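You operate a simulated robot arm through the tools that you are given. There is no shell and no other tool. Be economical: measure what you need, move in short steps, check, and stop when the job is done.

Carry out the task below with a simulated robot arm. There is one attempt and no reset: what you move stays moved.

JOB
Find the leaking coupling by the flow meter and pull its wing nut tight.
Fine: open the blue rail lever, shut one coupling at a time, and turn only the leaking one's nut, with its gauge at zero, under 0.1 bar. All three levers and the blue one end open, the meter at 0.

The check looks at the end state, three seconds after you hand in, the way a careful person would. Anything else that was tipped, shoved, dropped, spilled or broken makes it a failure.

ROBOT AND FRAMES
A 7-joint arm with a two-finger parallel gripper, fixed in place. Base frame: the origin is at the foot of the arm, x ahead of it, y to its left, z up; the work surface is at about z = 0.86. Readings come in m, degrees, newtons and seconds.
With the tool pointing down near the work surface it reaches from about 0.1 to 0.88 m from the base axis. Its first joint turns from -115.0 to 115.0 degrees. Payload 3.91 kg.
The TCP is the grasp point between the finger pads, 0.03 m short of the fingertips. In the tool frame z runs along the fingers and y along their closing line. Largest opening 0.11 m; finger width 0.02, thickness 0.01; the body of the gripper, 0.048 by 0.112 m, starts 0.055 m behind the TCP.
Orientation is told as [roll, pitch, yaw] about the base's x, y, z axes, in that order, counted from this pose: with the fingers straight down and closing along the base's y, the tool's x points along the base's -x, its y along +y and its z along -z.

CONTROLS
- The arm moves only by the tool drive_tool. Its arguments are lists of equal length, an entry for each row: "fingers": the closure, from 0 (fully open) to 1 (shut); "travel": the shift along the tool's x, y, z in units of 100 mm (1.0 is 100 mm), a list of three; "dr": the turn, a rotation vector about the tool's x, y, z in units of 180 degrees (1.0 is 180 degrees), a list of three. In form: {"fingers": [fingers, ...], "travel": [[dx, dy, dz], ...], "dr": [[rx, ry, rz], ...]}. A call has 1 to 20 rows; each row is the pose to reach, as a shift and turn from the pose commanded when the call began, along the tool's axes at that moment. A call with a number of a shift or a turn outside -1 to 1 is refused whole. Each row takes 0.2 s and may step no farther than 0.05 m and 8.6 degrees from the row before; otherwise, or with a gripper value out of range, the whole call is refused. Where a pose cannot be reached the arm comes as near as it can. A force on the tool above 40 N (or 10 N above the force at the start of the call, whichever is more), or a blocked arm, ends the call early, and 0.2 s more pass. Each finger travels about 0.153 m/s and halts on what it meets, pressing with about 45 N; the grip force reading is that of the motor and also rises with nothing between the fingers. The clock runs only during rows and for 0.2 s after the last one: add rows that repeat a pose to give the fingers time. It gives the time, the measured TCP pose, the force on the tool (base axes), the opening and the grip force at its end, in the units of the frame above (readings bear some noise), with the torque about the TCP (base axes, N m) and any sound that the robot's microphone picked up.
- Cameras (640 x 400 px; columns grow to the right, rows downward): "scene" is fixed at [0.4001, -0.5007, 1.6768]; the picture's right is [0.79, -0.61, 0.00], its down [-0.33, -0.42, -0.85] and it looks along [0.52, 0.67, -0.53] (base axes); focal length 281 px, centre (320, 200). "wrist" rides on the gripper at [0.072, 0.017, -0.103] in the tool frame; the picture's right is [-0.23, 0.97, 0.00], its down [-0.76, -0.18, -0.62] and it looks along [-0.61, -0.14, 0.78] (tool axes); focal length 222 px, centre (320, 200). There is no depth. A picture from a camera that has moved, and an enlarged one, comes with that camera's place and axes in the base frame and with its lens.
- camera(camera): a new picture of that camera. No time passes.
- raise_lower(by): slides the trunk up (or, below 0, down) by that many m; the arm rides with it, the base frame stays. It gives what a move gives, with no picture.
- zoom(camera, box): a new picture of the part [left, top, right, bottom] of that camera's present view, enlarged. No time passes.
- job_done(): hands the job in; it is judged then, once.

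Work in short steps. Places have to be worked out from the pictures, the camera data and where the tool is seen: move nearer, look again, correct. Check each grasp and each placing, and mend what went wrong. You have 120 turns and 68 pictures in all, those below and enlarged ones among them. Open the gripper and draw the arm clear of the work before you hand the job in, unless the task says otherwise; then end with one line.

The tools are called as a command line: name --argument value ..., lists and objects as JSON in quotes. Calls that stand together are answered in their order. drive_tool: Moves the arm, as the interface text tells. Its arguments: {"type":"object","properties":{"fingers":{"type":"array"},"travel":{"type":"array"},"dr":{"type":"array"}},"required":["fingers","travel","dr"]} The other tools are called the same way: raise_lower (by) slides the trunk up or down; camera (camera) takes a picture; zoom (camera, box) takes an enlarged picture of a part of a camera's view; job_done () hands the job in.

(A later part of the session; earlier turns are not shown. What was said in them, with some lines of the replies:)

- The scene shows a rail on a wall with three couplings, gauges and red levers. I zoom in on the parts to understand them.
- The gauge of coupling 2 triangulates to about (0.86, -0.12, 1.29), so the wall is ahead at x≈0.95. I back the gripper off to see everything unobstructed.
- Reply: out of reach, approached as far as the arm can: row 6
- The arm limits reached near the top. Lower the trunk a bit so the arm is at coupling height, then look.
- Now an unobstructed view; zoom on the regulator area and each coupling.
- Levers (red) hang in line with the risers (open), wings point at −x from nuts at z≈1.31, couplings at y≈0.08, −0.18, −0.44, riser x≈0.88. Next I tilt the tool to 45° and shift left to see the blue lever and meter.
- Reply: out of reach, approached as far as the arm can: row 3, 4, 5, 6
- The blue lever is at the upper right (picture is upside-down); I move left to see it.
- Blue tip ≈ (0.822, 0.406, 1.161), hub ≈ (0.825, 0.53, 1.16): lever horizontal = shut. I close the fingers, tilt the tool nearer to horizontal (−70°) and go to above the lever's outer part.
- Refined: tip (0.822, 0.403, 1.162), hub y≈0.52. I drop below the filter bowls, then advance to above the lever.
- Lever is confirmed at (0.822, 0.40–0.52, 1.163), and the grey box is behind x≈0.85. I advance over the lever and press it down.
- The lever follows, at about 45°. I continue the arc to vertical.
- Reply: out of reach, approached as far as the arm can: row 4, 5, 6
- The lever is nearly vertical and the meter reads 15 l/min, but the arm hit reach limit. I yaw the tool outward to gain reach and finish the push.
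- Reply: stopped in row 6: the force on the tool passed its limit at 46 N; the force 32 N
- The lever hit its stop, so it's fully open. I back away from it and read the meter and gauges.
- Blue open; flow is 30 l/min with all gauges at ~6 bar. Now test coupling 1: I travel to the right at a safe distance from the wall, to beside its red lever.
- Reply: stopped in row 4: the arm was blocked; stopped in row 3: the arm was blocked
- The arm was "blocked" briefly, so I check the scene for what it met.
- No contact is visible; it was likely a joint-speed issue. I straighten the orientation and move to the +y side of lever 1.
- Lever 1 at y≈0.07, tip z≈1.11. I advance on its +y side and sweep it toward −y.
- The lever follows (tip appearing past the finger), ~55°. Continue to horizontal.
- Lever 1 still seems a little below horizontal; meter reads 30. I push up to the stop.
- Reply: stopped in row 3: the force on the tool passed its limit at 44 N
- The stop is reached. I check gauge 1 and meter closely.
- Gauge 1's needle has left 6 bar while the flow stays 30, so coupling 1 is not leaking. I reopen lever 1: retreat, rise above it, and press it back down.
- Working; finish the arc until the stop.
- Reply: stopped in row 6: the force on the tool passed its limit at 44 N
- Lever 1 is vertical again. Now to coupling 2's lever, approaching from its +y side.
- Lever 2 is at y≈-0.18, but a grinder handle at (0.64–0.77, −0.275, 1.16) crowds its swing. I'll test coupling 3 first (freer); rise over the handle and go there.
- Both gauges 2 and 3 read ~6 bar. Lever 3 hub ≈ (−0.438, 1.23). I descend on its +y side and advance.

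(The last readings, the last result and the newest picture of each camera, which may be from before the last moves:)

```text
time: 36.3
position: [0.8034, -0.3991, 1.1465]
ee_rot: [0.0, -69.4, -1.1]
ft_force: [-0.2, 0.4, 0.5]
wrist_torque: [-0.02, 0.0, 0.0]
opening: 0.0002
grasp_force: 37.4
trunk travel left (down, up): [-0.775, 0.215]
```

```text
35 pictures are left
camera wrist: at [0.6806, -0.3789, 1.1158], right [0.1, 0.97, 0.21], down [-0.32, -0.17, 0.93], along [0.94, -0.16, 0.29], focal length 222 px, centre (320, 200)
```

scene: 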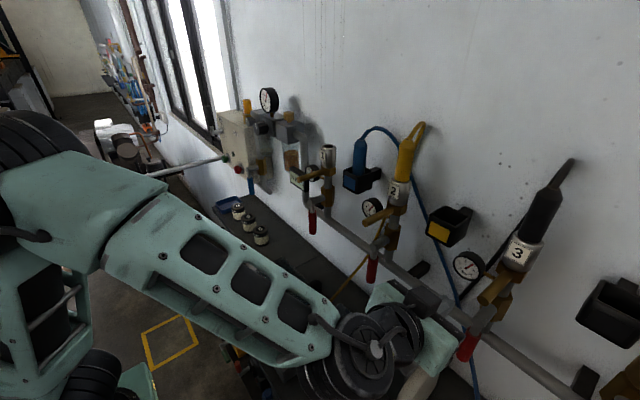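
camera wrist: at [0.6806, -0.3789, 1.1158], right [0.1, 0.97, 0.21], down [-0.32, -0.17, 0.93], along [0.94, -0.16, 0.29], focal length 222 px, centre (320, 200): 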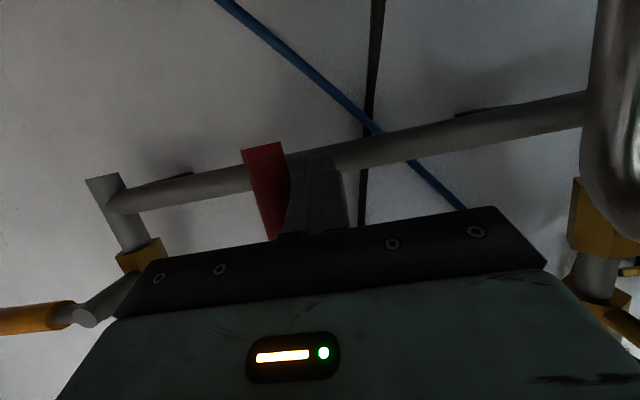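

The finger sits right beside lever 3. Sweep toward −y up to horizontal.

drive_tool --fingers '[1, 1, 1, 1, 1]' --travel '[[0, -0.16, 0], [0.015, -0.3, 0.005], [0.028, -0.465, 0.01], [-0.042, -0.76, -0.015], [-0.155, -0.96, -0.056]]' --dr '[[0, 0, 0], [0, 0, 0], [0, 0, 0], [0, 0, 0], [0, 0, 0]]'

drive_tool --fingers '[1, 1, 1, 1, 1, 1, 1]' --travel '[[-0.08, -0.1, -0.03], [-0.16, -0.16, -0.058], [-0.28, -0.24, -0.1], [-0.38, -0.28, -0.14], [-0.45, -0.29, -0.165], [-0.52, -0.29, -0.19], [-0.58, -0.29, -0.21]]' --dr '[[0, 0, 0], [0, 0, 0], [0, 0, 0], [0, 0, 0], [0, 0, 0], [0, 0, 0], [0, 0, 0]]'

zoom --camera "scene" --box '[430, 230, 560, 390]'

zoom --camera "scene" --box '[280, 150, 340, 200]'

```text
time: 37.5
position: [0.8021, -0.4978, 1.1616]
ee_rot: [-0.2, -69.3, -0.9]
ft_force: [-1.2, -0.2, -0.4]
wrist_torque: [-0.01, 0.01, 0.0]
opening: 0.0
grasp_force: 37.7
trunk travel left (down, up): [-0.775, 0.215]
```

```text
time: 39.1
position: [0.8014, -0.5248, 1.2108]
ee_rot: [0.7, -68.1, -1.7]
ft_force: [-6.9, 2.3, -6.3]
wrist_torque: [-0.11, 0.03, 0.01]
opening: 0.0
grasp_force: 38.1
trunk travel left (down, up): [-0.775, 0.215]
stopped in row 7: the force on the tool passed its limit at 43 N (the readings are from after the stop); the commanded pose is now the measured one
```

```text
2.50 times, centred on (495, 310) of scene
camera zoom: at [0.4001, -0.5007, 1.6768], right [0.79, -0.61, 0.0], down [-0.33, -0.42, -0.85], along [0.52, 0.67, -0.53], focal length 702 px, centre (-118, -75)
```

zoom: 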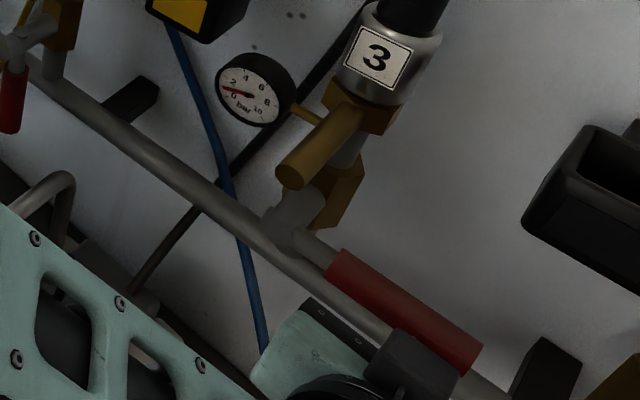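

```text
8.00 times, centred on (310, 175) of scene
camera zoom: at [0.4001, -0.5007, 1.6768], right [0.79, -0.61, 0.0], down [-0.33, -0.42, -0.85], along [0.52, 0.67, -0.53], focal length 2247 px, centre (400, 400)
```

zoom: 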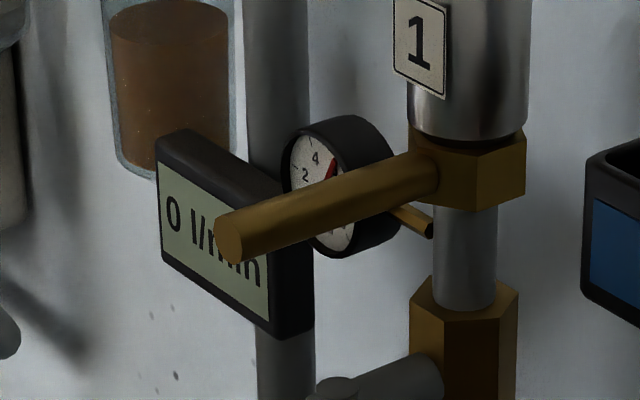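

Meter 0 and gauge 3 falls: coupling 3 is the leaking one. I retreat from the lever, rise to the wing height (z≈1.315), open the fingers and line up with the wing.

drive_tool --fingers '[1, 1, 1, 1, 1]' --travel '[[0.1, 0, 0], [0.1, 0, -0.4], [0.1, 0, -0.8], [-0.2, 0, -1], [-0.6, 0, -1]]' --dr '[[0, 0, 0], [0, 0, 0], [0, 0, 0], [0, 0, 0], [0, 0, 0]]'

drive_tool --fingers '[0.8, 0.6, 0.5, 0.5]' --travel '[[0, 0.3, -0.2], [0, 0.6, -0.3], [0, 0.91, -0.3], [0, 0.91, -0.3]]' --dr '[[0, 0, 0], [0, 0, 0], [0, 0, 0], [0, 0, 0]]'

camera --camera "wrist"

zoom --camera "scene" --box '[430, 230, 560, 390]'

```text
time: 40.3
position: [0.7288, -0.5253, 1.3053]
ee_rot: [0.7, -68.4, -1.6]
ft_force: [0.3, -0.8, 0.3]
wrist_torque: [0.01, -0.01, 0.01]
opening: 0.0001
grasp_force: 37.3
trunk travel left (down, up): [-0.775, 0.215]
```

```text
time: 41.3
position: [0.7018, -0.432, 1.3154]
ee_rot: [0.6, -68.3, -1.4]
ft_force: [0.5, 1.0, 0.6]
wrist_torque: [0.04, 0.0, 0.0]
opening: 0.055
grasp_force: 0.0
trunk travel left (down, up): [-0.775, 0.215]
```

```text
32 pictures are left
camera wrist: at [0.5796, -0.4116, 1.289], right [0.1, 0.97, 0.21], down [-0.3, -0.18, 0.94], along [0.95, -0.16, 0.27], focal length 222 px, centre (320, 200)
```

wrist: 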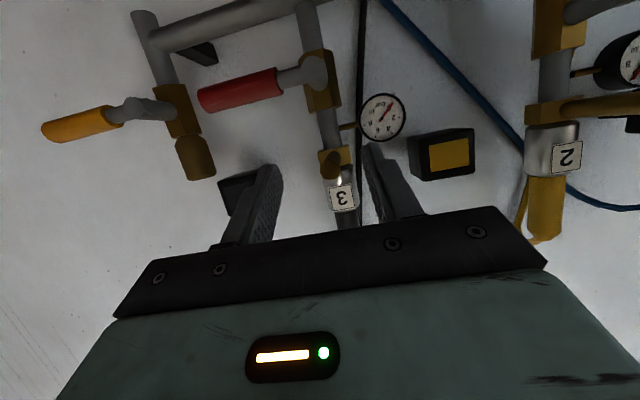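

```text
2.50 times, centred on (495, 310) of scene
camera zoom: at [0.4001, -0.5007, 1.6768], right [0.79, -0.61, 0.0], down [-0.33, -0.42, -0.85], along [0.52, 0.67, -0.53], focal length 702 px, centre (-118, -75)
```

zoom: 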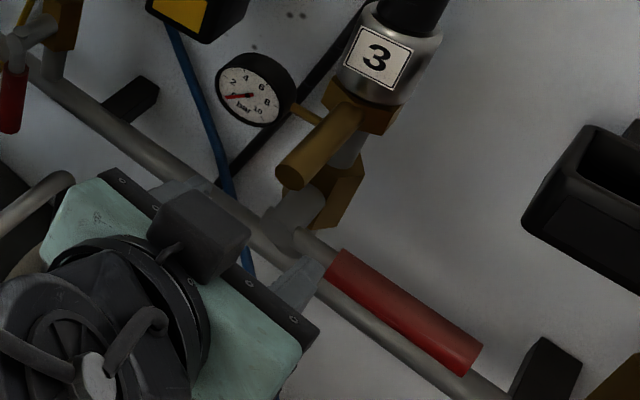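

I read gauge 3 precisely.

zoom --camera "wrist" --box '[300, 85, 420, 195]'

```text
3.64 times, centred on (360, 140) of wrist
camera zoom: at [0.5796, -0.4116, 1.289], right [0.1, 0.97, 0.21], down [-0.3, -0.18, 0.94], along [0.95, -0.16, 0.27], focal length 808 px, centre (174, 418)
```

zoom: 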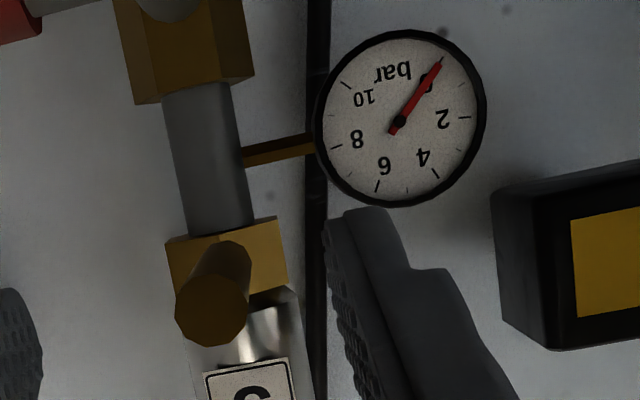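

Gauge 3 reads zero. The wing lies above the gauge rim. I level the tool more (−85°) and advance over the wing tip with open fingers.

drive_tool --fingers '[0.5, 0.5, 0.5]' --travel '[[-0.03, 0, 0], [-0.05, 0, -0.02], [-0.05, 0, -0.02]]' --dr '[[0, -0.045, 0], [0, -0.09, 0], [0, -0.093, 0]]'

drive_tool --fingers '[0.5, 0.5, 0.5]' --travel '[[-0.02, 0, 0.28], [-0.05, 0, 0.56], [-0.073, 0, 0.83]]' --dr '[[0, 0, 0], [0, 0, 0], [0, 0, 0]]'

zoom --camera "scene" --box '[430, 230, 560, 390]'

camera --camera "wrist"

```text
time: 42.1
position: [0.7039, -0.4311, 1.3216]
ee_rot: [2.4, -85.2, -3.5]
ft_force: [0.1, -0.6, -0.5]
wrist_torque: [0.03, 0.03, 0.03]
opening: 0.055
grasp_force: 0.1
trunk travel left (down, up): [-0.775, 0.215]
```

```text
time: 42.9
position: [0.7886, -0.4342, 1.3233]
ee_rot: [2.7, -85.1, -3.7]
ft_force: [0.0, 0.9, -0.3]
wrist_torque: [0.0, 0.03, 0.02]
opening: 0.0548
grasp_force: 0.0
trunk travel left (down, up): [-0.775, 0.215]
```

```text
2.50 times, centred on (495, 310) of scene
camera zoom: at [0.4001, -0.5007, 1.6768], right [0.79, -0.61, 0.0], down [-0.33, -0.42, -0.85], along [0.52, 0.67, -0.53], focal length 702 px, centre (-118, -75)
```

zoom: 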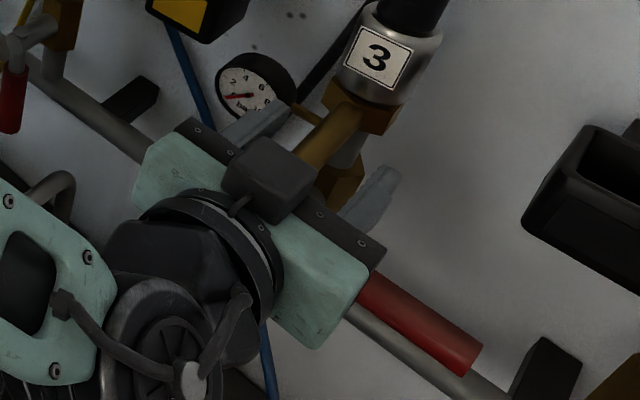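

```text
28 pictures are left
camera wrist: at [0.6781, -0.4138, 1.2612], right [0.04, 0.97, 0.23], down [-0.56, -0.17, 0.81], along [0.83, -0.16, 0.54], focal length 222 px, centre (320, 200)
```

wrist: 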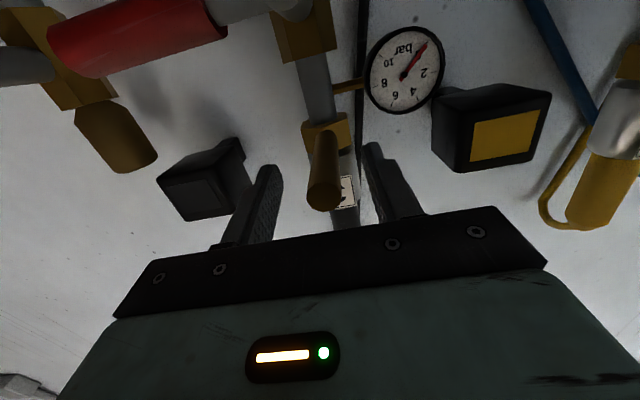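

The wing is between the fingers. Close on it.

drive_tool --fingers '[0.6, 0.75, 1, 1]' --travel '[[0, 0.03, 0], [0, 0.03, 0], [0, 0.03, 0], [0, 0.03, 0]]' --dr '[[0, 0, 0], [0, 0, 0], [0, 0, 0], [0, 0, 0]]'

```text
time: 43.9
position: [0.7872, -0.429, 1.3234]
ee_rot: [2.6, -85.2, -3.5]
ft_force: [-0.5, 4.2, -1.9]
wrist_torque: [0.02, 0.06, 0.27]
opening: 0.0195
grasp_force: 44.7
trunk travel left (down, up): [-0.775, 0.215]
```

Gripped (0.0195 m). I test turning clockwise from above by 10° with small steps, watching the force.

drive_tool --fingers '[1, 1, 1, 1]' --travel '[[0, 0.049, 0.001], [0, 0.097, 0.005], [0, 0.161, 0.014], [0, 0.161, 0.014]]' --dr '[[0.0166, 0, 0.0014], [0.0332, 0, 0.0028], [0.0553, 0, 0.0047], [0.0553, 0, 0.0047]]'

```text
time: 44.9
position: [0.7886, -0.4134, 1.3231]
ee_rot: [2.6, -84.8, -13.6]
ft_force: [-5.9, 6.2, -12.1]
wrist_torque: [-0.02, -0.68, 0.4]
opening: 0.0196
grasp_force: 45.0
trunk travel left (down, up): [-0.775, 0.215]
```

It turns with little resistance. I continue another 12° and compare the resistance.

drive_tool --fingers '[1, 1, 1, 1, 1]' --travel '[[0, 0.049, 0.001], [0, 0.097, 0.005], [0, 0.146, 0.011], [0, 0.193, 0.02], [0, 0.193, 0.02]]' --dr '[[0.0166, 0, 0.0014], [0.0332, 0, 0.0028], [0.0498, 0, 0.0042], [0.0664, 0, 0.0056], [0.0664, 0, 0.0056]]'

camera --camera "wrist"

```text
time: 46.1
position: [0.7942, -0.3969, 1.322]
ee_rot: [2.0, -84.9, -25.1]
ft_force: [-6.3, 2.6, -15.7]
wrist_torque: [-0.23, -0.53, 0.07]
opening: 0.0195
grasp_force: 44.7
trunk travel left (down, up): [-0.775, 0.215]
```

```text
27 pictures are left
camera wrist: at [0.7004, -0.3367, 1.2615], right [0.4, 0.89, 0.23], down [-0.58, 0.05, 0.81], along [0.71, -0.46, 0.53], focal length 222 px, centre (320, 200)
```

wrist: 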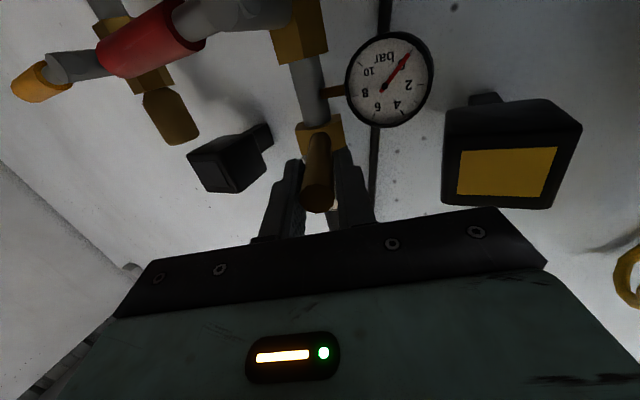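

Still easy. I continue another 15° (relaxing z a bit) and look for a stop.

drive_tool --fingers '[1, 1, 1, 1, 1, 1]' --travel '[[0.02, 0.049, 0.001], [0.02, 0.097, 0.005], [0.02, 0.146, 0.011], [0.02, 0.193, 0.02], [0.02, 0.24, 0.031], [0.02, 0.24, 0.031]]' --dr '[[0.0166, 0, 0.0014], [0.0332, 0, 0.0028], [0.0498, 0, 0.0042], [0.0664, 0, 0.0056], [0.083, 0, 0.007], [0.083, 0, 0.007]]'

```text
time: 47.4
position: [0.801, -0.3853, 1.322]
ee_rot: [1.9, -85.3, -40.8]
ft_force: [-6.8, -16.4, 0.5]
wrist_torque: [-0.05, 0.34, 1.78]
opening: 0.0248
grasp_force: 45.3
trunk travel left (down, up): [-0.775, 0.215]
stopped in row 6: the force on the tool passed its limit at 44 N (the readings are from after the stop); the commanded pose is now the measured one
```

Stopped with 44 N at ~30° of nut angle: either tight, or something blocks. Look.

camera --camera "wrist"

zoom --camera "scene" --box '[430, 220, 560, 330]'

```text
26 pictures are left
camera wrist: at [0.7273, -0.3024, 1.2608], right [0.62, 0.75, 0.23], down [-0.55, 0.21, 0.81], along [0.56, -0.63, 0.54], focal length 222 px, centre (320, 200)
```

wrist: 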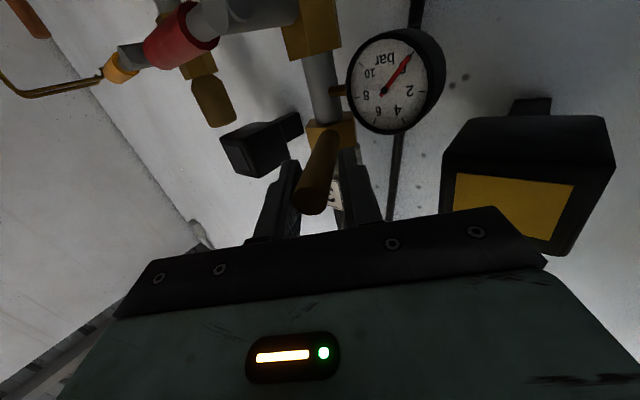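

```text
3.64 times, centred on (495, 275) of scene
camera zoom: at [0.4001, -0.5007, 1.6768], right [0.79, -0.61, 0.0], down [-0.33, -0.42, -0.85], along [0.52, 0.67, -0.53], focal length 1021 px, centre (-316, -73)
```

zoom: 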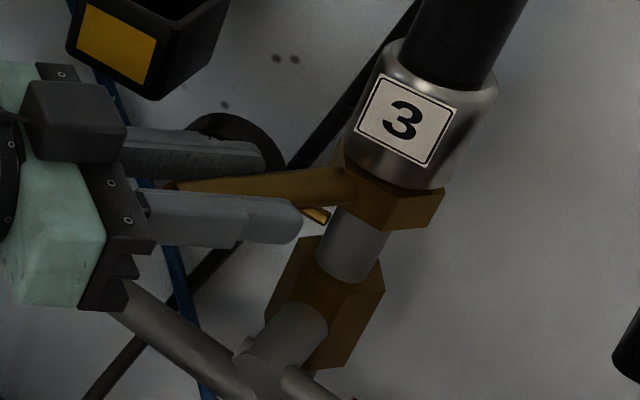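

The gripper twisted on the wing while the wing stopped at ~30°: looks like the tight stop, clear of the gauge. I release and back out, yawing back.

drive_tool --fingers '[0.7, 0.4, 0.4, 0.4, 0.4, 0.4]' --travel '[[0, 0, 0], [0, 0, 0], [0, 0, -0.3], [0, 0, -0.6], [0, 0, -0.9], [0, 0, -0.9]]' --dr '[[0, 0, 0], [0, 0, 0], [0, 0, 0], [0, 0, 0], [0, 0, 0], [-0.04, 0, -0.003]]'

drive_tool --fingers '[0.7, 1, 1, 1, 1]' --travel '[[0, -0.2, -0.3], [0, -0.4, -0.55], [0, -0.6, -0.7], [0, -0.8, -0.7], [0, -0.9, -0.7]]' --dr '[[-0.04, 0, -0.003], [-0.08, 0, -0.007], [-0.12, 0, -0.01], [-0.16, 0, -0.014], [-0.185, 0, -0.016]]'

```text
time: 48.8
position: [0.734, -0.3235, 1.3286]
ee_rot: [2.5, -85.3, -33.7]
ft_force: [0.0, -0.5, 0.6]
wrist_torque: [-0.02, -0.02, 0.0]
opening: 0.066
grasp_force: 0.0
trunk travel left (down, up): [-0.775, 0.215]
```

```text
time: 50.0
position: [0.6276, -0.3646, 1.3359]
ee_rot: [1.6, -85.4, 0.7]
ft_force: [-1.1, 0.7, 0.4]
wrist_torque: [-0.02, -0.03, -0.01]
opening: 0.0
grasp_force: 37.7
trunk travel left (down, up): [-0.775, 0.215]
```

Now line up above the shut lever 3 (outer end at y≈−0.52).

drive_tool --fingers '[1, 1, 1, 1]' --travel '[[0.06, -0.25, 0.15], [0.12, -0.5, 0.3], [0.18, -0.75, 0.45], [0.25, -1, 0.62]]' --dr '[[0, 0.03, 0], [0, 0.06, 0], [0, 0.09, 0], [0, 0.09, 0]]'

drive_tool --fingers '[1, 1]' --travel '[[0.06, -0.28, 0.13], [0.115, -0.55, 0.26]]' --dr '[[0, 0, 0], [0, 0, 0]]'

camera --camera "wrist"

```text
time: 51.0
position: [0.6923, -0.462, 1.3042]
ee_rot: [0.2, -69.3, 1.8]
ft_force: [-0.4, 0.8, 0.6]
wrist_torque: [0.01, 0.01, 0.01]
opening: 0.0003
grasp_force: 37.8
trunk travel left (down, up): [-0.775, 0.215]
```

```text
time: 51.6
position: [0.7144, -0.5171, 1.2844]
ee_rot: [0.2, -69.2, 2.0]
ft_force: [-0.7, 0.1, 0.3]
wrist_torque: [0.01, 0.01, -0.08]
opening: 0.0
grasp_force: 37.7
trunk travel left (down, up): [-0.775, 0.215]
```

```text
24 pictures are left
camera wrist: at [0.5905, -0.5033, 1.2544], right [0.04, 0.98, 0.21], down [-0.31, -0.19, 0.93], along [0.95, -0.11, 0.29], focal length 222 px, centre (320, 200)
```

wrist: 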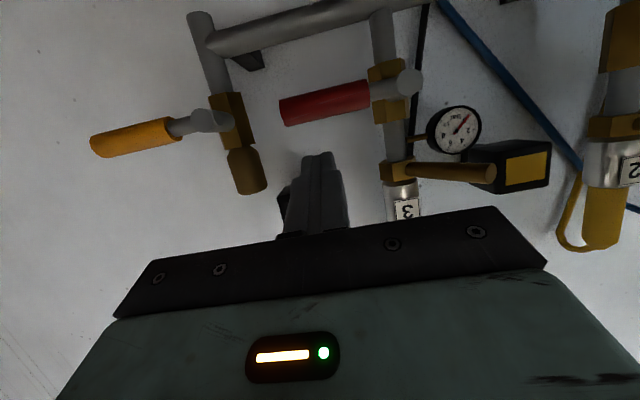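

The finger is above lever 3's outer end. Advance and press down, as worked for lever 1.

drive_tool --fingers '[1, 1, 1]' --travel '[[-0.1, 0, 0.31], [-0.2, 0, 0.62], [-0.28, 0, 0.93]]' --dr '[[0, 0, 0], [0, 0, 0], [0, 0, 0]]'

drive_tool --fingers '[1, 1, 1, 1, 1]' --travel '[[0.2, 0.03, 0.07], [0.35, 0.0, 0.13], [0.53, 0, 0.19], [0.68, 0.03, 0.25], [0.8, 0.06, 0.29]]' --dr '[[0, 0, 0], [0, 0, 0], [0, 0, 0], [0, 0, 0], [0, 0, 0]]'

drive_tool --fingers '[1, 1, 1, 1, 1, 1, 1, 1]' --travel '[[0.18, 0.11, 0.065], [0.32, 0.27, 0.12], [0.39, 0.39, 0.14], [0.44, 0.5, 0.16], [0.44, 0.57, 0.16], [0.44, 0.63, 0.16], [0.44, 0.68, 0.16], [0.44, 0.73, 0.16]]' --dr '[[0, 0, 0], [0, 0, 0], [0, 0, 0], [0, 0, 0], [0, 0, 0], [0, 0, 0], [0, 0, 0], [0, 0, 0]]'

zoom --camera "scene" --box '[280, 150, 340, 200]'

zoom --camera "scene" --box '[430, 230, 560, 390]'

```text
time: 52.4
position: [0.809, -0.5157, 1.276]
ee_rot: [0.3, -69.2, 1.9]
ft_force: [0.3, -0.3, -0.2]
wrist_torque: [-0.01, -0.02, 0.04]
opening: 0.0
grasp_force: 37.3
trunk travel left (down, up): [-0.775, 0.215]
```

```text
time: 53.6
position: [0.8065, -0.5078, 1.1924]
ee_rot: [0.2, -69.2, 2.0]
ft_force: [0.7, 0.0, 0.0]
wrist_torque: [0.01, 0.05, 0.04]
opening: 0.0
grasp_force: 37.7
trunk travel left (down, up): [-0.775, 0.215]
```

```text
time: 55.2
position: [0.8008, -0.4525, 1.1459]
ee_rot: [-0.6, -68.9, 1.3]
ft_force: [1.5, -15.4, -2.0]
wrist_torque: [0.0, -0.03, -0.17]
opening: 0.0
grasp_force: 37.5
trunk travel left (down, up): [-0.775, 0.215]
stopped in row 8: the force on the tool passed its limit at 45 N (the readings are from after the stop); the commanded pose is now the measured one
```

```text
8.00 times, centred on (310, 175) of scene
camera zoom: at [0.4001, -0.5007, 1.6768], right [0.79, -0.61, 0.0], down [-0.33, -0.42, -0.85], along [0.52, 0.67, -0.53], focal length 2247 px, centre (400, 400)
```

zoom: 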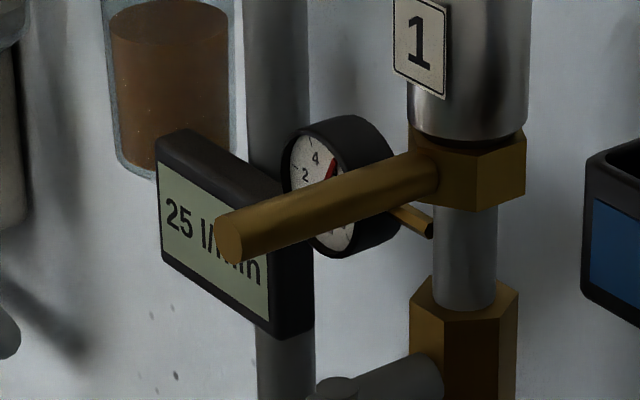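

```text
2.50 times, centred on (495, 310) of scene
camera zoom: at [0.4001, -0.5007, 1.6768], right [0.79, -0.61, 0.0], down [-0.33, -0.42, -0.85], along [0.52, 0.67, -0.53], focal length 702 px, centre (-118, -75)
```

zoom: 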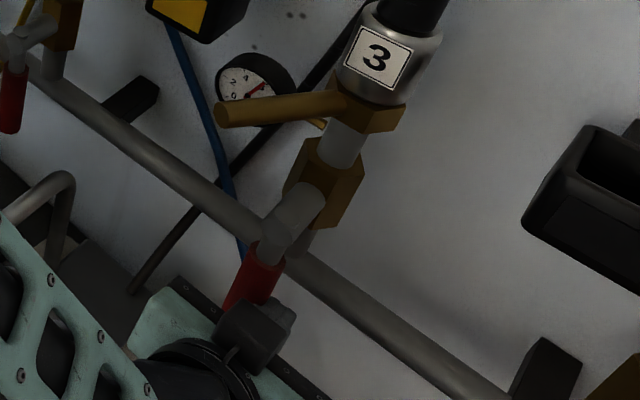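

The lever is open against its stop; meter shows 25, possibly still settling. I step off the lever and check again.

drive_tool --fingers '[1, 1, 1, 1, 1]' --travel '[[0, -0.15, 0], [0, -0.25, -0.4], [0, -0.25, -0.8], [0, -0.25, -0.9], [0, -0.25, -0.9]]' --dr '[[0, 0, 0], [0, 0, 0], [0, 0, 0], [0, 0, 0], [0, 0, 0]]'

zoom --camera "scene" --box '[280, 150, 340, 200]'

```text
time: 56.4
position: [0.7169, -0.4749, 1.1789]
ee_rot: [-0.5, -69.0, 1.6]
ft_force: [-0.3, -0.5, -0.1]
wrist_torque: [0.0, 0.0, 0.02]
opening: 0.0
grasp_force: 37.4
trunk travel left (down, up): [-0.775, 0.215]
```

```text
8.00 times, centred on (310, 175) of scene
camera zoom: at [0.4001, -0.5007, 1.6768], right [0.79, -0.61, 0.0], down [-0.33, -0.42, -0.85], along [0.52, 0.67, -0.53], focal length 2247 px, centre (400, 400)
```

zoom: 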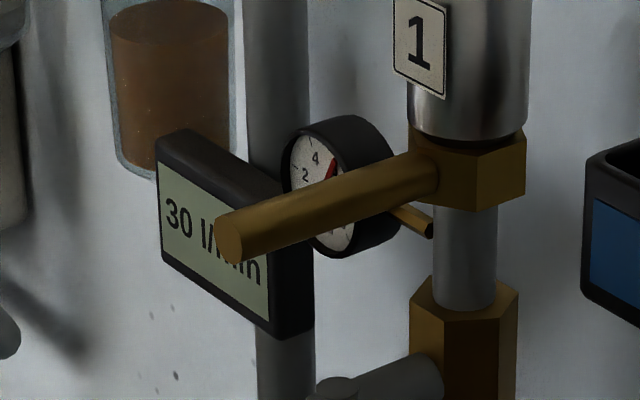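

Still 30 l/min: clockwise was the loosening direction (or not seating). I shut lever 3 again to turn the nut the other way.

drive_tool --fingers '[1, 1, 1]' --travel '[[0.12, 0.26, -0.02], [0.24, 0.52, -0.02], [0.36, 0.77, -0.02]]' --dr '[[0, 0, 0], [0, 0, 0], [0, 0, 0]]'

drive_tool --fingers '[1, 1, 1]' --travel '[[-0.12, 0, 0.33], [-0.24, 0, 0.66], [-0.36, 0, 0.96]]' --dr '[[0, 0, 0], [0, 0, 0], [0, 0, 0]]'

drive_tool --fingers '[1, 1, 1, 1, 1]' --travel '[[0, -0.16, 0], [0.015, -0.3, 0.005], [0.028, -0.465, 0.01], [-0.042, -0.76, -0.015], [-0.155, -0.96, -0.056]]' --dr '[[0, 0, 0], [0, 0, 0], [0, 0, 0], [0, 0, 0], [0, 0, 0]]'

drive_tool --fingers '[1, 1, 1, 1, 1, 1, 1]' --travel '[[-0.08, -0.1, -0.03], [-0.16, -0.16, -0.058], [-0.28, -0.24, -0.1], [-0.38, -0.28, -0.14], [-0.45, -0.29, -0.165], [-0.52, -0.29, -0.19], [-0.58, -0.29, -0.21]]' --dr '[[0, 0, 0], [0, 0, 0], [0, 0, 0], [0, 0, 0], [0, 0, 0], [0, 0, 0], [0, 0, 0]]'

zoom --camera "scene" --box '[430, 230, 560, 390]'

```text
time: 57.2
position: [0.7011, -0.3982, 1.1482]
ee_rot: [-0.5, -69.0, 1.6]
ft_force: [-0.5, 0.3, 0.5]
wrist_torque: [0.04, 0.0, 0.02]
opening: 0.0003
grasp_force: 37.4
trunk travel left (down, up): [-0.775, 0.215]
```

```text
time: 58.0
position: [0.8033, -0.3967, 1.1451]
ee_rot: [-0.4, -69.0, 1.5]
ft_force: [-0.5, -0.6, 0.2]
wrist_torque: [0.02, -0.01, 0.01]
opening: 0.0
grasp_force: 38.0
trunk travel left (down, up): [-0.775, 0.215]
```

```text
time: 59.2
position: [0.8061, -0.4911, 1.1623]
ee_rot: [-0.4, -68.9, 1.6]
ft_force: [-0.2, 0.4, -0.1]
wrist_torque: [0.05, 0.0, -0.01]
opening: 0.0
grasp_force: 36.9
trunk travel left (down, up): [-0.775, 0.215]
```

```text
time: 60.8
position: [0.804, -0.5215, 1.2098]
ee_rot: [0.7, -67.8, 0.5]
ft_force: [-6.4, 2.5, -11.9]
wrist_torque: [-0.03, 0.03, 0.04]
opening: 0.0
grasp_force: 37.4
trunk travel left (down, up): [-0.775, 0.215]
stopped in row 7: the force on the tool passed its limit at 44 N (the readings are from after the stop); the commanded pose is now the measured one
```

```text
2.50 times, centred on (495, 310) of scene
camera zoom: at [0.4001, -0.5007, 1.6768], right [0.79, -0.61, 0.0], down [-0.33, -0.42, -0.85], along [0.52, 0.67, -0.53], focal length 702 px, centre (-118, -75)
```

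zoom: 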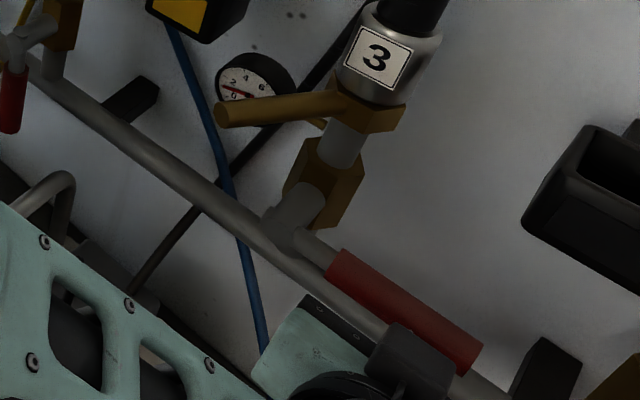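

Shut; gauge falling, wing at ~30° toward +y. I retreat and approach the wing at a −30° yaw with open fingers.

drive_tool --fingers '[1, 1, 1, 1, 1]' --travel '[[0.1, 0, 0], [0.1, 0, -0.4], [0.1, 0, -0.8], [-0.2, 0, -1], [-0.6, 0, -1]]' --dr '[[0, 0, 0], [0, 0, 0], [0, 0, 0], [0, 0, 0], [0, 0, 0]]'

drive_tool --fingers '[0.8, 0.6, 0.5, 0.5]' --travel '[[0.02, 0.2, -0.4], [0.04, 0.5, -0.6], [0.05, 0.9, -0.63], [0.05, 0.9, -0.63]]' --dr '[[0, -0.03, 0], [0, -0.06, 0], [0, -0.095, 0], [0, -0.095, 0]]'

drive_tool --fingers '[0.5, 0.5, 0.5, 0.5, 0.5]' --travel '[[0, 0.3, 0.1], [0, 0.55, 0.25], [0, 0.75, 0.42], [-0.05, 0.88, 0.6], [-0.055, 0.88, 0.64]]' --dr '[[0.04, 0, 0.003], [0.08, 0, 0.007], [0.12, 0, 0.01], [0.16, 0, 0.013], [0.166, 0, 0.014]]'

camera --camera "wrist"

```text
time: 62.0
position: [0.7354, -0.5208, 1.3047]
ee_rot: [0.3, -68.2, 0.9]
ft_force: [0.4, -0.2, -0.4]
wrist_torque: [0.0, 0.03, 0.0]
opening: 0.0001
grasp_force: 37.4
trunk travel left (down, up): [-0.775, 0.215]
```

```text
time: 63.0
position: [0.6745, -0.4335, 1.3236]
ee_rot: [1.4, -85.3, -0.4]
ft_force: [0.2, 0.0, 1.0]
wrist_torque: [0.01, -0.03, -0.04]
opening: 0.055
grasp_force: 0.0
trunk travel left (down, up): [-0.775, 0.215]
```

```text
time: 64.2
position: [0.7361, -0.3428, 1.3233]
ee_rot: [0.8, -85.2, -29.8]
ft_force: [0.6, 0.2, 0.5]
wrist_torque: [0.01, -0.03, 0.01]
opening: 0.0548
grasp_force: 0.0
trunk travel left (down, up): [-0.775, 0.215]
```

```text
19 pictures are left
camera wrist: at [0.6483, -0.274, 1.2619], right [0.49, 0.84, 0.23], down [-0.57, 0.11, 0.81], along [0.66, -0.53, 0.54], focal length 222 px, centre (320, 200)
```

wrist: 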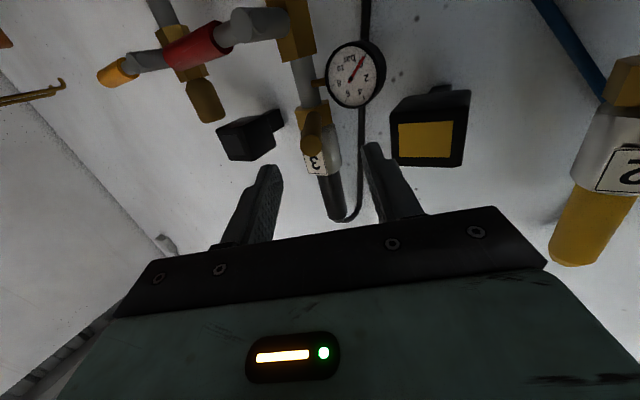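

Gauge 3 at zero and the wing is between the fingers. Advance and grip.

drive_tool --fingers '[0.5, 0.5, 0.75, 1, 1]' --travel '[[-0.03, -0.03, 0.38], [-0.065, -0.05, 0.75], [-0.065, -0.05, 0.75], [-0.065, -0.05, 0.75], [-0.065, -0.05, 0.75]]' --dr '[[0, 0, 0], [0, 0, 0], [0, 0, 0], [0, 0, 0], [0, 0, 0]]'

```text
time: 65.4
position: [0.797, -0.3852, 1.327]
ee_rot: [2.1, -85.2, -31.2]
ft_force: [-7.5, -7.5, 1.4]
wrist_torque: [0.08, 0.33, -0.99]
opening: 0.0196
grasp_force: 44.7
trunk travel left (down, up): [-0.775, 0.215]
```

Gripped. Turn counter-clockwise (from above) by 28°, back to the original angle.

drive_tool --fingers '[1, 1, 1, 1, 1, 1, 1, 1]' --travel '[[0, -0.066, 0.002], [0, -0.132, 0.009], [0, -0.197, 0.021], [0, -0.262, 0.037], [0, -0.325, 0.057], [0, -0.386, 0.082], [0, -0.446, 0.111], [0, -0.446, 0.111]]' --dr '[[-0.0221, 0, -0.0019], [-0.0443, 0, -0.0038], [-0.0664, 0, -0.0057], [-0.0885, 0, -0.0075], [-0.1107, 0, -0.0094], [-0.1328, 0, -0.0113], [-0.155, 0, -0.0132], [-0.155, 0, -0.0132]]'

```text
time: 67.2
position: [0.7858, -0.429, 1.3261]
ee_rot: [1.1, -85.5, -1.9]
ft_force: [-24.3, -1.3, 23.4]
wrist_torque: [0.04, -0.39, -0.08]
opening: 0.0198
grasp_force: 44.7
trunk travel left (down, up): [-0.775, 0.215]
```

Some strain built up in x/z; I open slightly and regrip to relieve it.

drive_tool --fingers '[0.7, 0.7, 1, 1]' --travel '[[0, 0, 0], [0, 0, 0], [0, 0, 0], [0, 0, 0]]' --dr '[[0, 0, 0], [0, 0, 0], [0, 0, 0], [0, 0, 0]]'

drive_tool --fingers '[1, 1, 1, 1, 1, 1, 1]' --travel '[[0, -0.066, 0.002], [0, -0.132, 0.009], [0, -0.197, 0.021], [0, -0.262, 0.037], [0, -0.325, 0.057], [0, -0.386, 0.082], [0, -0.386, 0.082]]' --dr '[[-0.0221, 0, -0.0019], [-0.0443, 0, -0.0038], [-0.0664, 0, -0.0057], [-0.0885, 0, -0.0075], [-0.1107, 0, -0.0094], [-0.1328, 0, -0.0113], [-0.1328, 0, -0.0113]]'

```text
time: 68.2
position: [0.7895, -0.4287, 1.3217]
ee_rot: [1.9, -85.0, -2.6]
ft_force: [3.0, 0.4, -6.3]
wrist_torque: [0.02, 0.17, 0.05]
opening: 0.0195
grasp_force: 44.8
trunk travel left (down, up): [-0.775, 0.215]
```

```text
time: 69.8
position: [0.7967, -0.4652, 1.3209]
ee_rot: [2.4, -85.1, 20.8]
ft_force: [-7.9, 14.5, -21.0]
wrist_torque: [0.2, -0.3, 1.38]
opening: 0.0197
grasp_force: 45.2
trunk travel left (down, up): [-0.775, 0.215]
```

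Resistance is now rising (torque 1.4 N m, 14 N): this is the tightening direction. I continue.

drive_tool --fingers '[1, 1, 1, 1, 1, 1]' --travel '[[0, -0.066, 0.002], [0, -0.132, 0.009], [0, -0.197, 0.021], [0, -0.262, 0.037], [0, -0.325, 0.057], [0, -0.386, 0.082]]' --dr '[[-0.0221, 0, -0.0019], [-0.0443, 0, -0.0038], [-0.0664, 0, -0.0057], [-0.0885, 0, -0.0075], [-0.1107, 0, -0.0094], [-0.1328, 0, -0.0113]]'

camera --camera "wrist"

```text
time: 70.4
position: [0.8008, -0.4749, 1.3201]
ee_rot: [5.3, -85.1, 25.7]
ft_force: [-7.3, 13.0, -3.7]
wrist_torque: [0.19, -0.25, -0.78]
opening: 0.0195
grasp_force: 44.9
trunk travel left (down, up): [-0.775, 0.215]
stopped in row 3: the force on the tool passed its limit at 45 N (the readings are from after the stop); the commanded pose is now the measured one
```

```text
18 pictures are left
camera wrist: at [0.698, -0.5145, 1.2594], right [-0.48, 0.84, 0.23], down [-0.38, -0.44, 0.81], along [0.79, 0.3, 0.54], focal length 222 px, centre (320, 200)
```

wrist: 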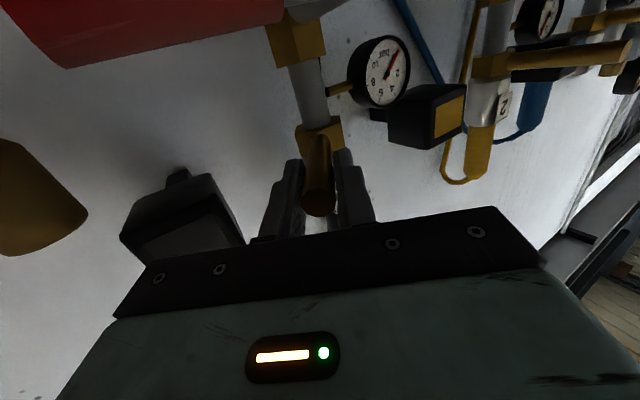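

At ~27° counter-clockwise, force limit tripped. I regrip to relieve strain and pull once more to see whether it's at the hard stop.

drive_tool --fingers '[0.7, 0.7, 1, 1]' --travel '[[0, 0, 0], [0, 0, 0], [0, 0, 0], [0, 0, 0]]' --dr '[[0, 0, 0], [0, 0, 0], [0, 0, 0], [0, 0, 0]]'

drive_tool --fingers '[1, 1, 1, 1, 1, 1]' --travel '[[0, -0.033, 0], [0, -0.066, 0.002], [0, -0.1, 0.005], [0, -0.132, 0.009], [0, -0.165, 0.014], [0, -0.197, 0.021]]' --dr '[[-0.011, 0, -0.001], [-0.0221, 0, -0.0019], [-0.0332, 0, -0.0028], [-0.0443, 0, -0.0038], [-0.0553, 0, -0.0047], [-0.0664, 0, -0.0057]]'

```text
time: 71.4
position: [0.7996, -0.4738, 1.3211]
ee_rot: [4.4, -85.1, 26.4]
ft_force: [-18.1, 13.9, -5.6]
wrist_torque: [0.03, 0.15, -0.16]
opening: 0.0197
grasp_force: 45.3
trunk travel left (down, up): [-0.775, 0.215]
```

```text
time: 71.8
position: [0.8019, -0.4759, 1.3209]
ee_rot: [6.4, -85.1, 26.9]
ft_force: [-20.6, 17.1, -0.7]
wrist_torque: [0.15, -0.03, -1.42]
opening: 0.0208
grasp_force: 44.9
trunk travel left (down, up): [-0.775, 0.215]
stopped in row 2: the force on the tool passed its limit at 44 N (the readings are from after the stop); the commanded pose is now the measured one
```

Barely any more movement: it's at a firm stop. Release, back out, straighten, and line up above lever 3 to reopen.

drive_tool --fingers '[0.7, 0.4, 0.4, 0.4, 0.4, 0.7, 1]' --travel '[[0, 0, 0], [0, 0, 0], [0, 0, -0.3], [0, 0, -0.6], [0, 0, -0.9], [0, 0, -0.9], [0, 0, -0.9]]' --dr '[[0, 0, 0], [0, 0, 0], [0, 0, 0], [0, 0, 0], [0, 0, 0], [0.04, 0, 0.003], [0.08, 0, 0.007]]'

drive_tool --fingers '[1, 1, 1, 1]' --travel '[[0, 0, -0.1], [0, 0, -0.1], [0, 0, -0.1], [0, 0, -0.1]]' --dr '[[0.04, 0, 0.003], [0.08, 0, 0.007], [0.098, 0, 0.008], [0.098, 0, 0.008]]'

drive_tool --fingers '[1, 1, 1, 1]' --travel '[[0.15, 0, 0], [0.3, 0, 0], [0.45, 0, 0], [0.45, 0, 0]]' --dr '[[0, 0.03, 0], [0, 0.06, 0], [0, 0.09, 0], [0, 0.09, 0]]'

camera --camera "wrist"

```text
time: 73.4
position: [0.726, -0.5275, 1.3283]
ee_rot: [5.7, -84.9, 12.7]
ft_force: [-0.1, 0.3, 0.1]
wrist_torque: [-0.01, -0.03, 0.02]
opening: 0.0
grasp_force: 37.5
trunk travel left (down, up): [-0.775, 0.215]
```

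```text
time: 74.4
position: [0.718, -0.5295, 1.3279]
ee_rot: [4.4, -84.8, -3.7]
ft_force: [0.4, -0.5, 0.1]
wrist_torque: [0.02, 0.0, 0.0]
opening: 0.0
grasp_force: 38.3
trunk travel left (down, up): [-0.775, 0.215]
```

```text
time: 75.4
position: [0.7135, -0.5281, 1.2822]
ee_rot: [1.1, -68.6, -0.3]
ft_force: [-0.5, -0.3, 0.0]
wrist_torque: [-0.02, -0.01, -0.01]
opening: 0.0001
grasp_force: 37.5
trunk travel left (down, up): [-0.775, 0.215]
```

```text
17 pictures are left
camera wrist: at [0.5906, -0.5126, 1.254], right [0.07, 0.97, 0.22], down [-0.3, -0.19, 0.94], along [0.95, -0.13, 0.28], focal length 222 px, centre (320, 200)
```

wrist: 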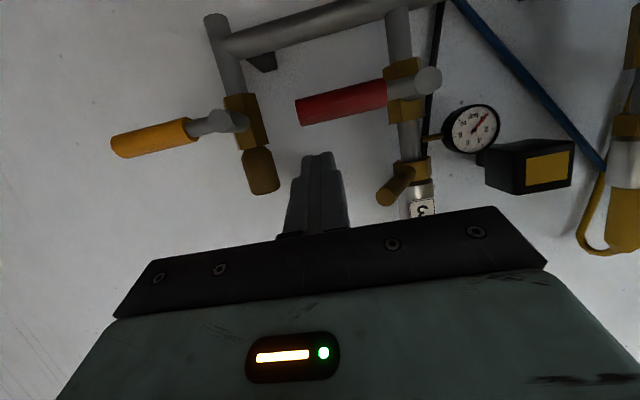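

Wing now ~27° toward −y. Advance above the lever and press it open again.

drive_tool --fingers '[1, 1, 1]' --travel '[[-0.1, 0.05, 0.31], [-0.2, 0.1, 0.62], [-0.28, 0.1, 0.91]]' --dr '[[0, 0, 0], [0, 0, 0], [0, 0, 0]]'

drive_tool --fingers '[1, 1, 1, 1, 1]' --travel '[[0.2, 0.03, 0.07], [0.35, 0.0, 0.13], [0.53, 0, 0.19], [0.68, 0.03, 0.25], [0.8, 0.06, 0.29]]' --dr '[[0, 0, 0], [0, 0, 0], [0, 0, 0], [0, 0, 0], [0, 0, 0]]'

drive_tool --fingers '[1, 1, 1, 1, 1, 1, 1, 1]' --travel '[[0.18, 0.11, 0.065], [0.32, 0.27, 0.12], [0.39, 0.39, 0.14], [0.44, 0.5, 0.16], [0.44, 0.57, 0.16], [0.44, 0.63, 0.16], [0.44, 0.68, 0.16], [0.44, 0.73, 0.16]]' --dr '[[0, 0, 0], [0, 0, 0], [0, 0, 0], [0, 0, 0], [0, 0, 0], [0, 0, 0], [0, 0, 0], [0, 0, 0]]'

drive_tool --fingers '[1, 1, 1, 1, 1]' --travel '[[0, -0.15, 0], [0, -0.25, -0.4], [0, -0.25, -0.8], [0, -0.25, -0.9], [0, -0.25, -0.9]]' --dr '[[0, 0, 0], [0, 0, 0], [0, 0, 0], [0, 0, 0], [0, 0, 0]]'

zoom --camera "scene" --box '[280, 150, 340, 200]'

```text
time: 76.2
position: [0.8078, -0.513, 1.275]
ee_rot: [1.1, -68.6, -0.2]
ft_force: [0.5, 0.3, 0.2]
wrist_torque: [-0.04, 0.01, 0.0]
opening: 0.0
grasp_force: 37.4
trunk travel left (down, up): [-0.775, 0.215]
```

```text
time: 77.4
position: [0.8055, -0.5132, 1.1894]
ee_rot: [1.0, -68.6, -0.2]
ft_force: [-0.1, -0.6, 0.0]
wrist_torque: [0.01, -0.02, 0.01]
opening: 0.0
grasp_force: 37.6
trunk travel left (down, up): [-0.775, 0.215]
```

```text
time: 79.2
position: [0.7993, -0.4516, 1.1449]
ee_rot: [0.3, -68.4, -0.8]
ft_force: [3.1, -14.3, -4.4]
wrist_torque: [-0.08, 0.02, -0.17]
opening: 0.0
grasp_force: 38.1
trunk travel left (down, up): [-0.775, 0.215]
stopped in row 8: the force on the tool passed its limit at 44 N (the readings are from after the stop); the commanded pose is now the measured one
```

```text
time: 80.4
position: [0.7198, -0.4712, 1.178]
ee_rot: [0.4, -68.5, -0.5]
ft_force: [0.3, 0.9, 0.0]
wrist_torque: [0.02, 0.04, -0.03]
opening: 0.0
grasp_force: 38.2
trunk travel left (down, up): [-0.775, 0.215]
```

```text
8.00 times, centred on (310, 175) of scene
camera zoom: at [0.4001, -0.5007, 1.6768], right [0.79, -0.61, 0.0], down [-0.33, -0.42, -0.85], along [0.52, 0.67, -0.53], focal length 2247 px, centre (400, 400)
```

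zoom: 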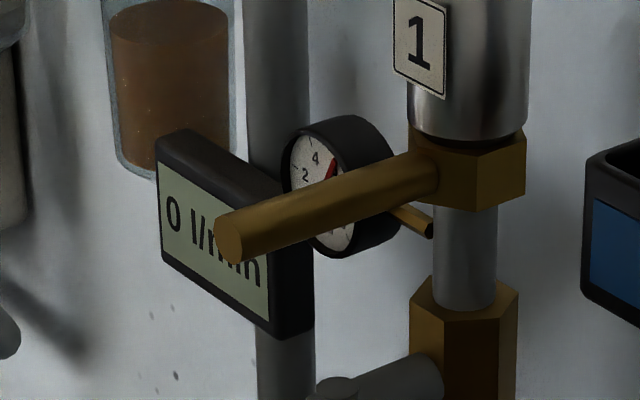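

Meter reads 0 with lever 3 open. I open the gripper, draw clear, and do a final check.

drive_tool --fingers '[1, 1, 0.7, 0.4, 0, 0]' --travel '[[0, 0, -0.45], [0, 0, -0.9], [-0.3, 0, -1], [-0.6, 0, -1], [-0.9, 0, -1], [-0.9, 0, -1]]' --dr '[[0, 0, 0], [0, 0, 0], [0, 0, 0], [0, 0, 0], [0, 0, 0], [0, 0, 0]]'

camera --camera "scene"

zoom --camera "scene" --box '[350, 200, 560, 390]'

zoom --camera "scene" --box '[230, 120, 400, 290]'

camera --camera "wrist"

```text
time: 81.8
position: [0.6556, -0.4686, 1.2987]
ee_rot: [0.3, -68.5, -0.6]
ft_force: [-0.2, 0.4, 0.0]
wrist_torque: [0.01, 0.02, -0.01]
opening: 0.11
grasp_force: 0.0
trunk travel left (down, up): [-0.775, 0.215]
```

```text
15 pictures are left
```

scene: 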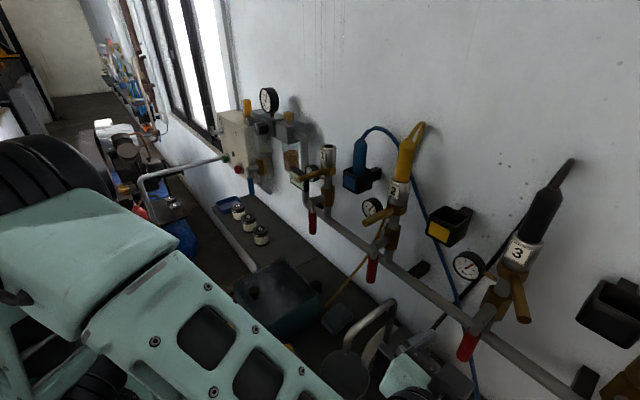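

```text
2.11 times, centred on (455, 295) of scene
camera zoom: at [0.4001, -0.5007, 1.6768], right [0.79, -0.61, 0.0], down [-0.33, -0.42, -0.85], along [0.52, 0.67, -0.53], focal length 591 px, centre (36, 0)
```

zoom: 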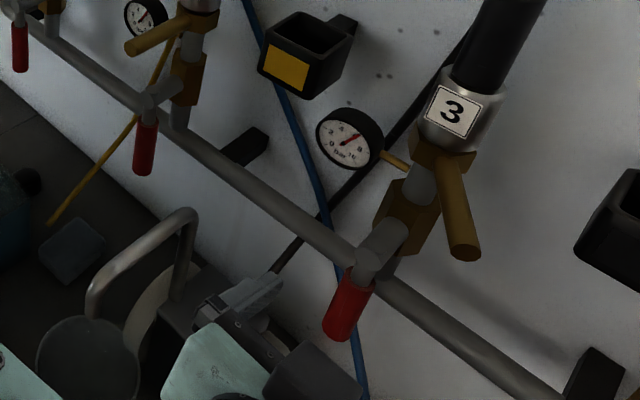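

```text
2.35 times, centred on (315, 205) of scene
camera zoom: at [0.4001, -0.5007, 1.6768], right [0.79, -0.61, 0.0], down [-0.33, -0.42, -0.85], along [0.52, 0.67, -0.53], focal length 661 px, centre (332, 188)
```

zoom: 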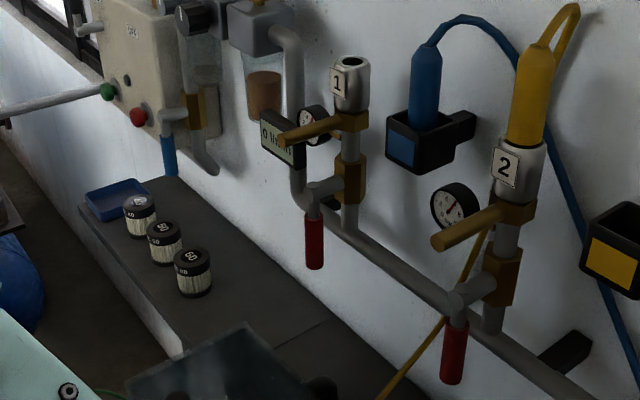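

```text
12 pictures are left
camera wrist: at [0.5325, -0.4512, 1.2713], right [0.09, 0.97, 0.21], down [-0.3, -0.18, 0.94], along [0.95, -0.15, 0.28], focal length 222 px, centre (320, 200)
```

wrist: 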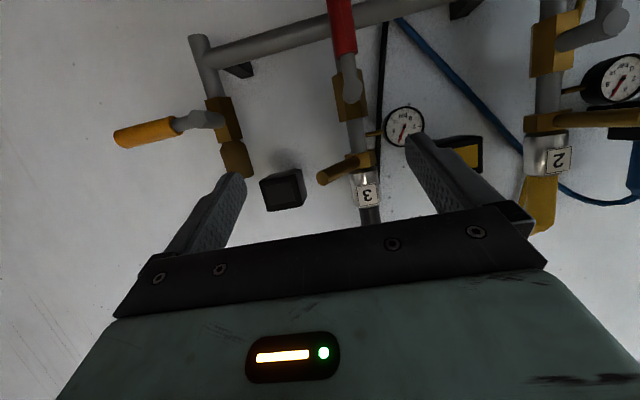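

All levers hang open, gauge 3 is back at about 6 bar, the meter reads 0, and the gripper is open and clear. Hand in.

job_done

```text
The job is handed in.
```

Coupling 3 was the leaking one. Its wing nut is now pulled to a firm stop, and I turned it only with lever 3 shut and its gauge at zero. At the last check before hand-in, the blue lever and all three red levers were open and the meter read 0 l/min. I first turned the nut the wrong way by about 30°; the leak stayed at 30 l/min, so I shut lever 3 again and turned it back the other way. I cleared coupling 1 by shutting it, but never shut coupling 2, because closing 3 alone dropped the flow to 0.
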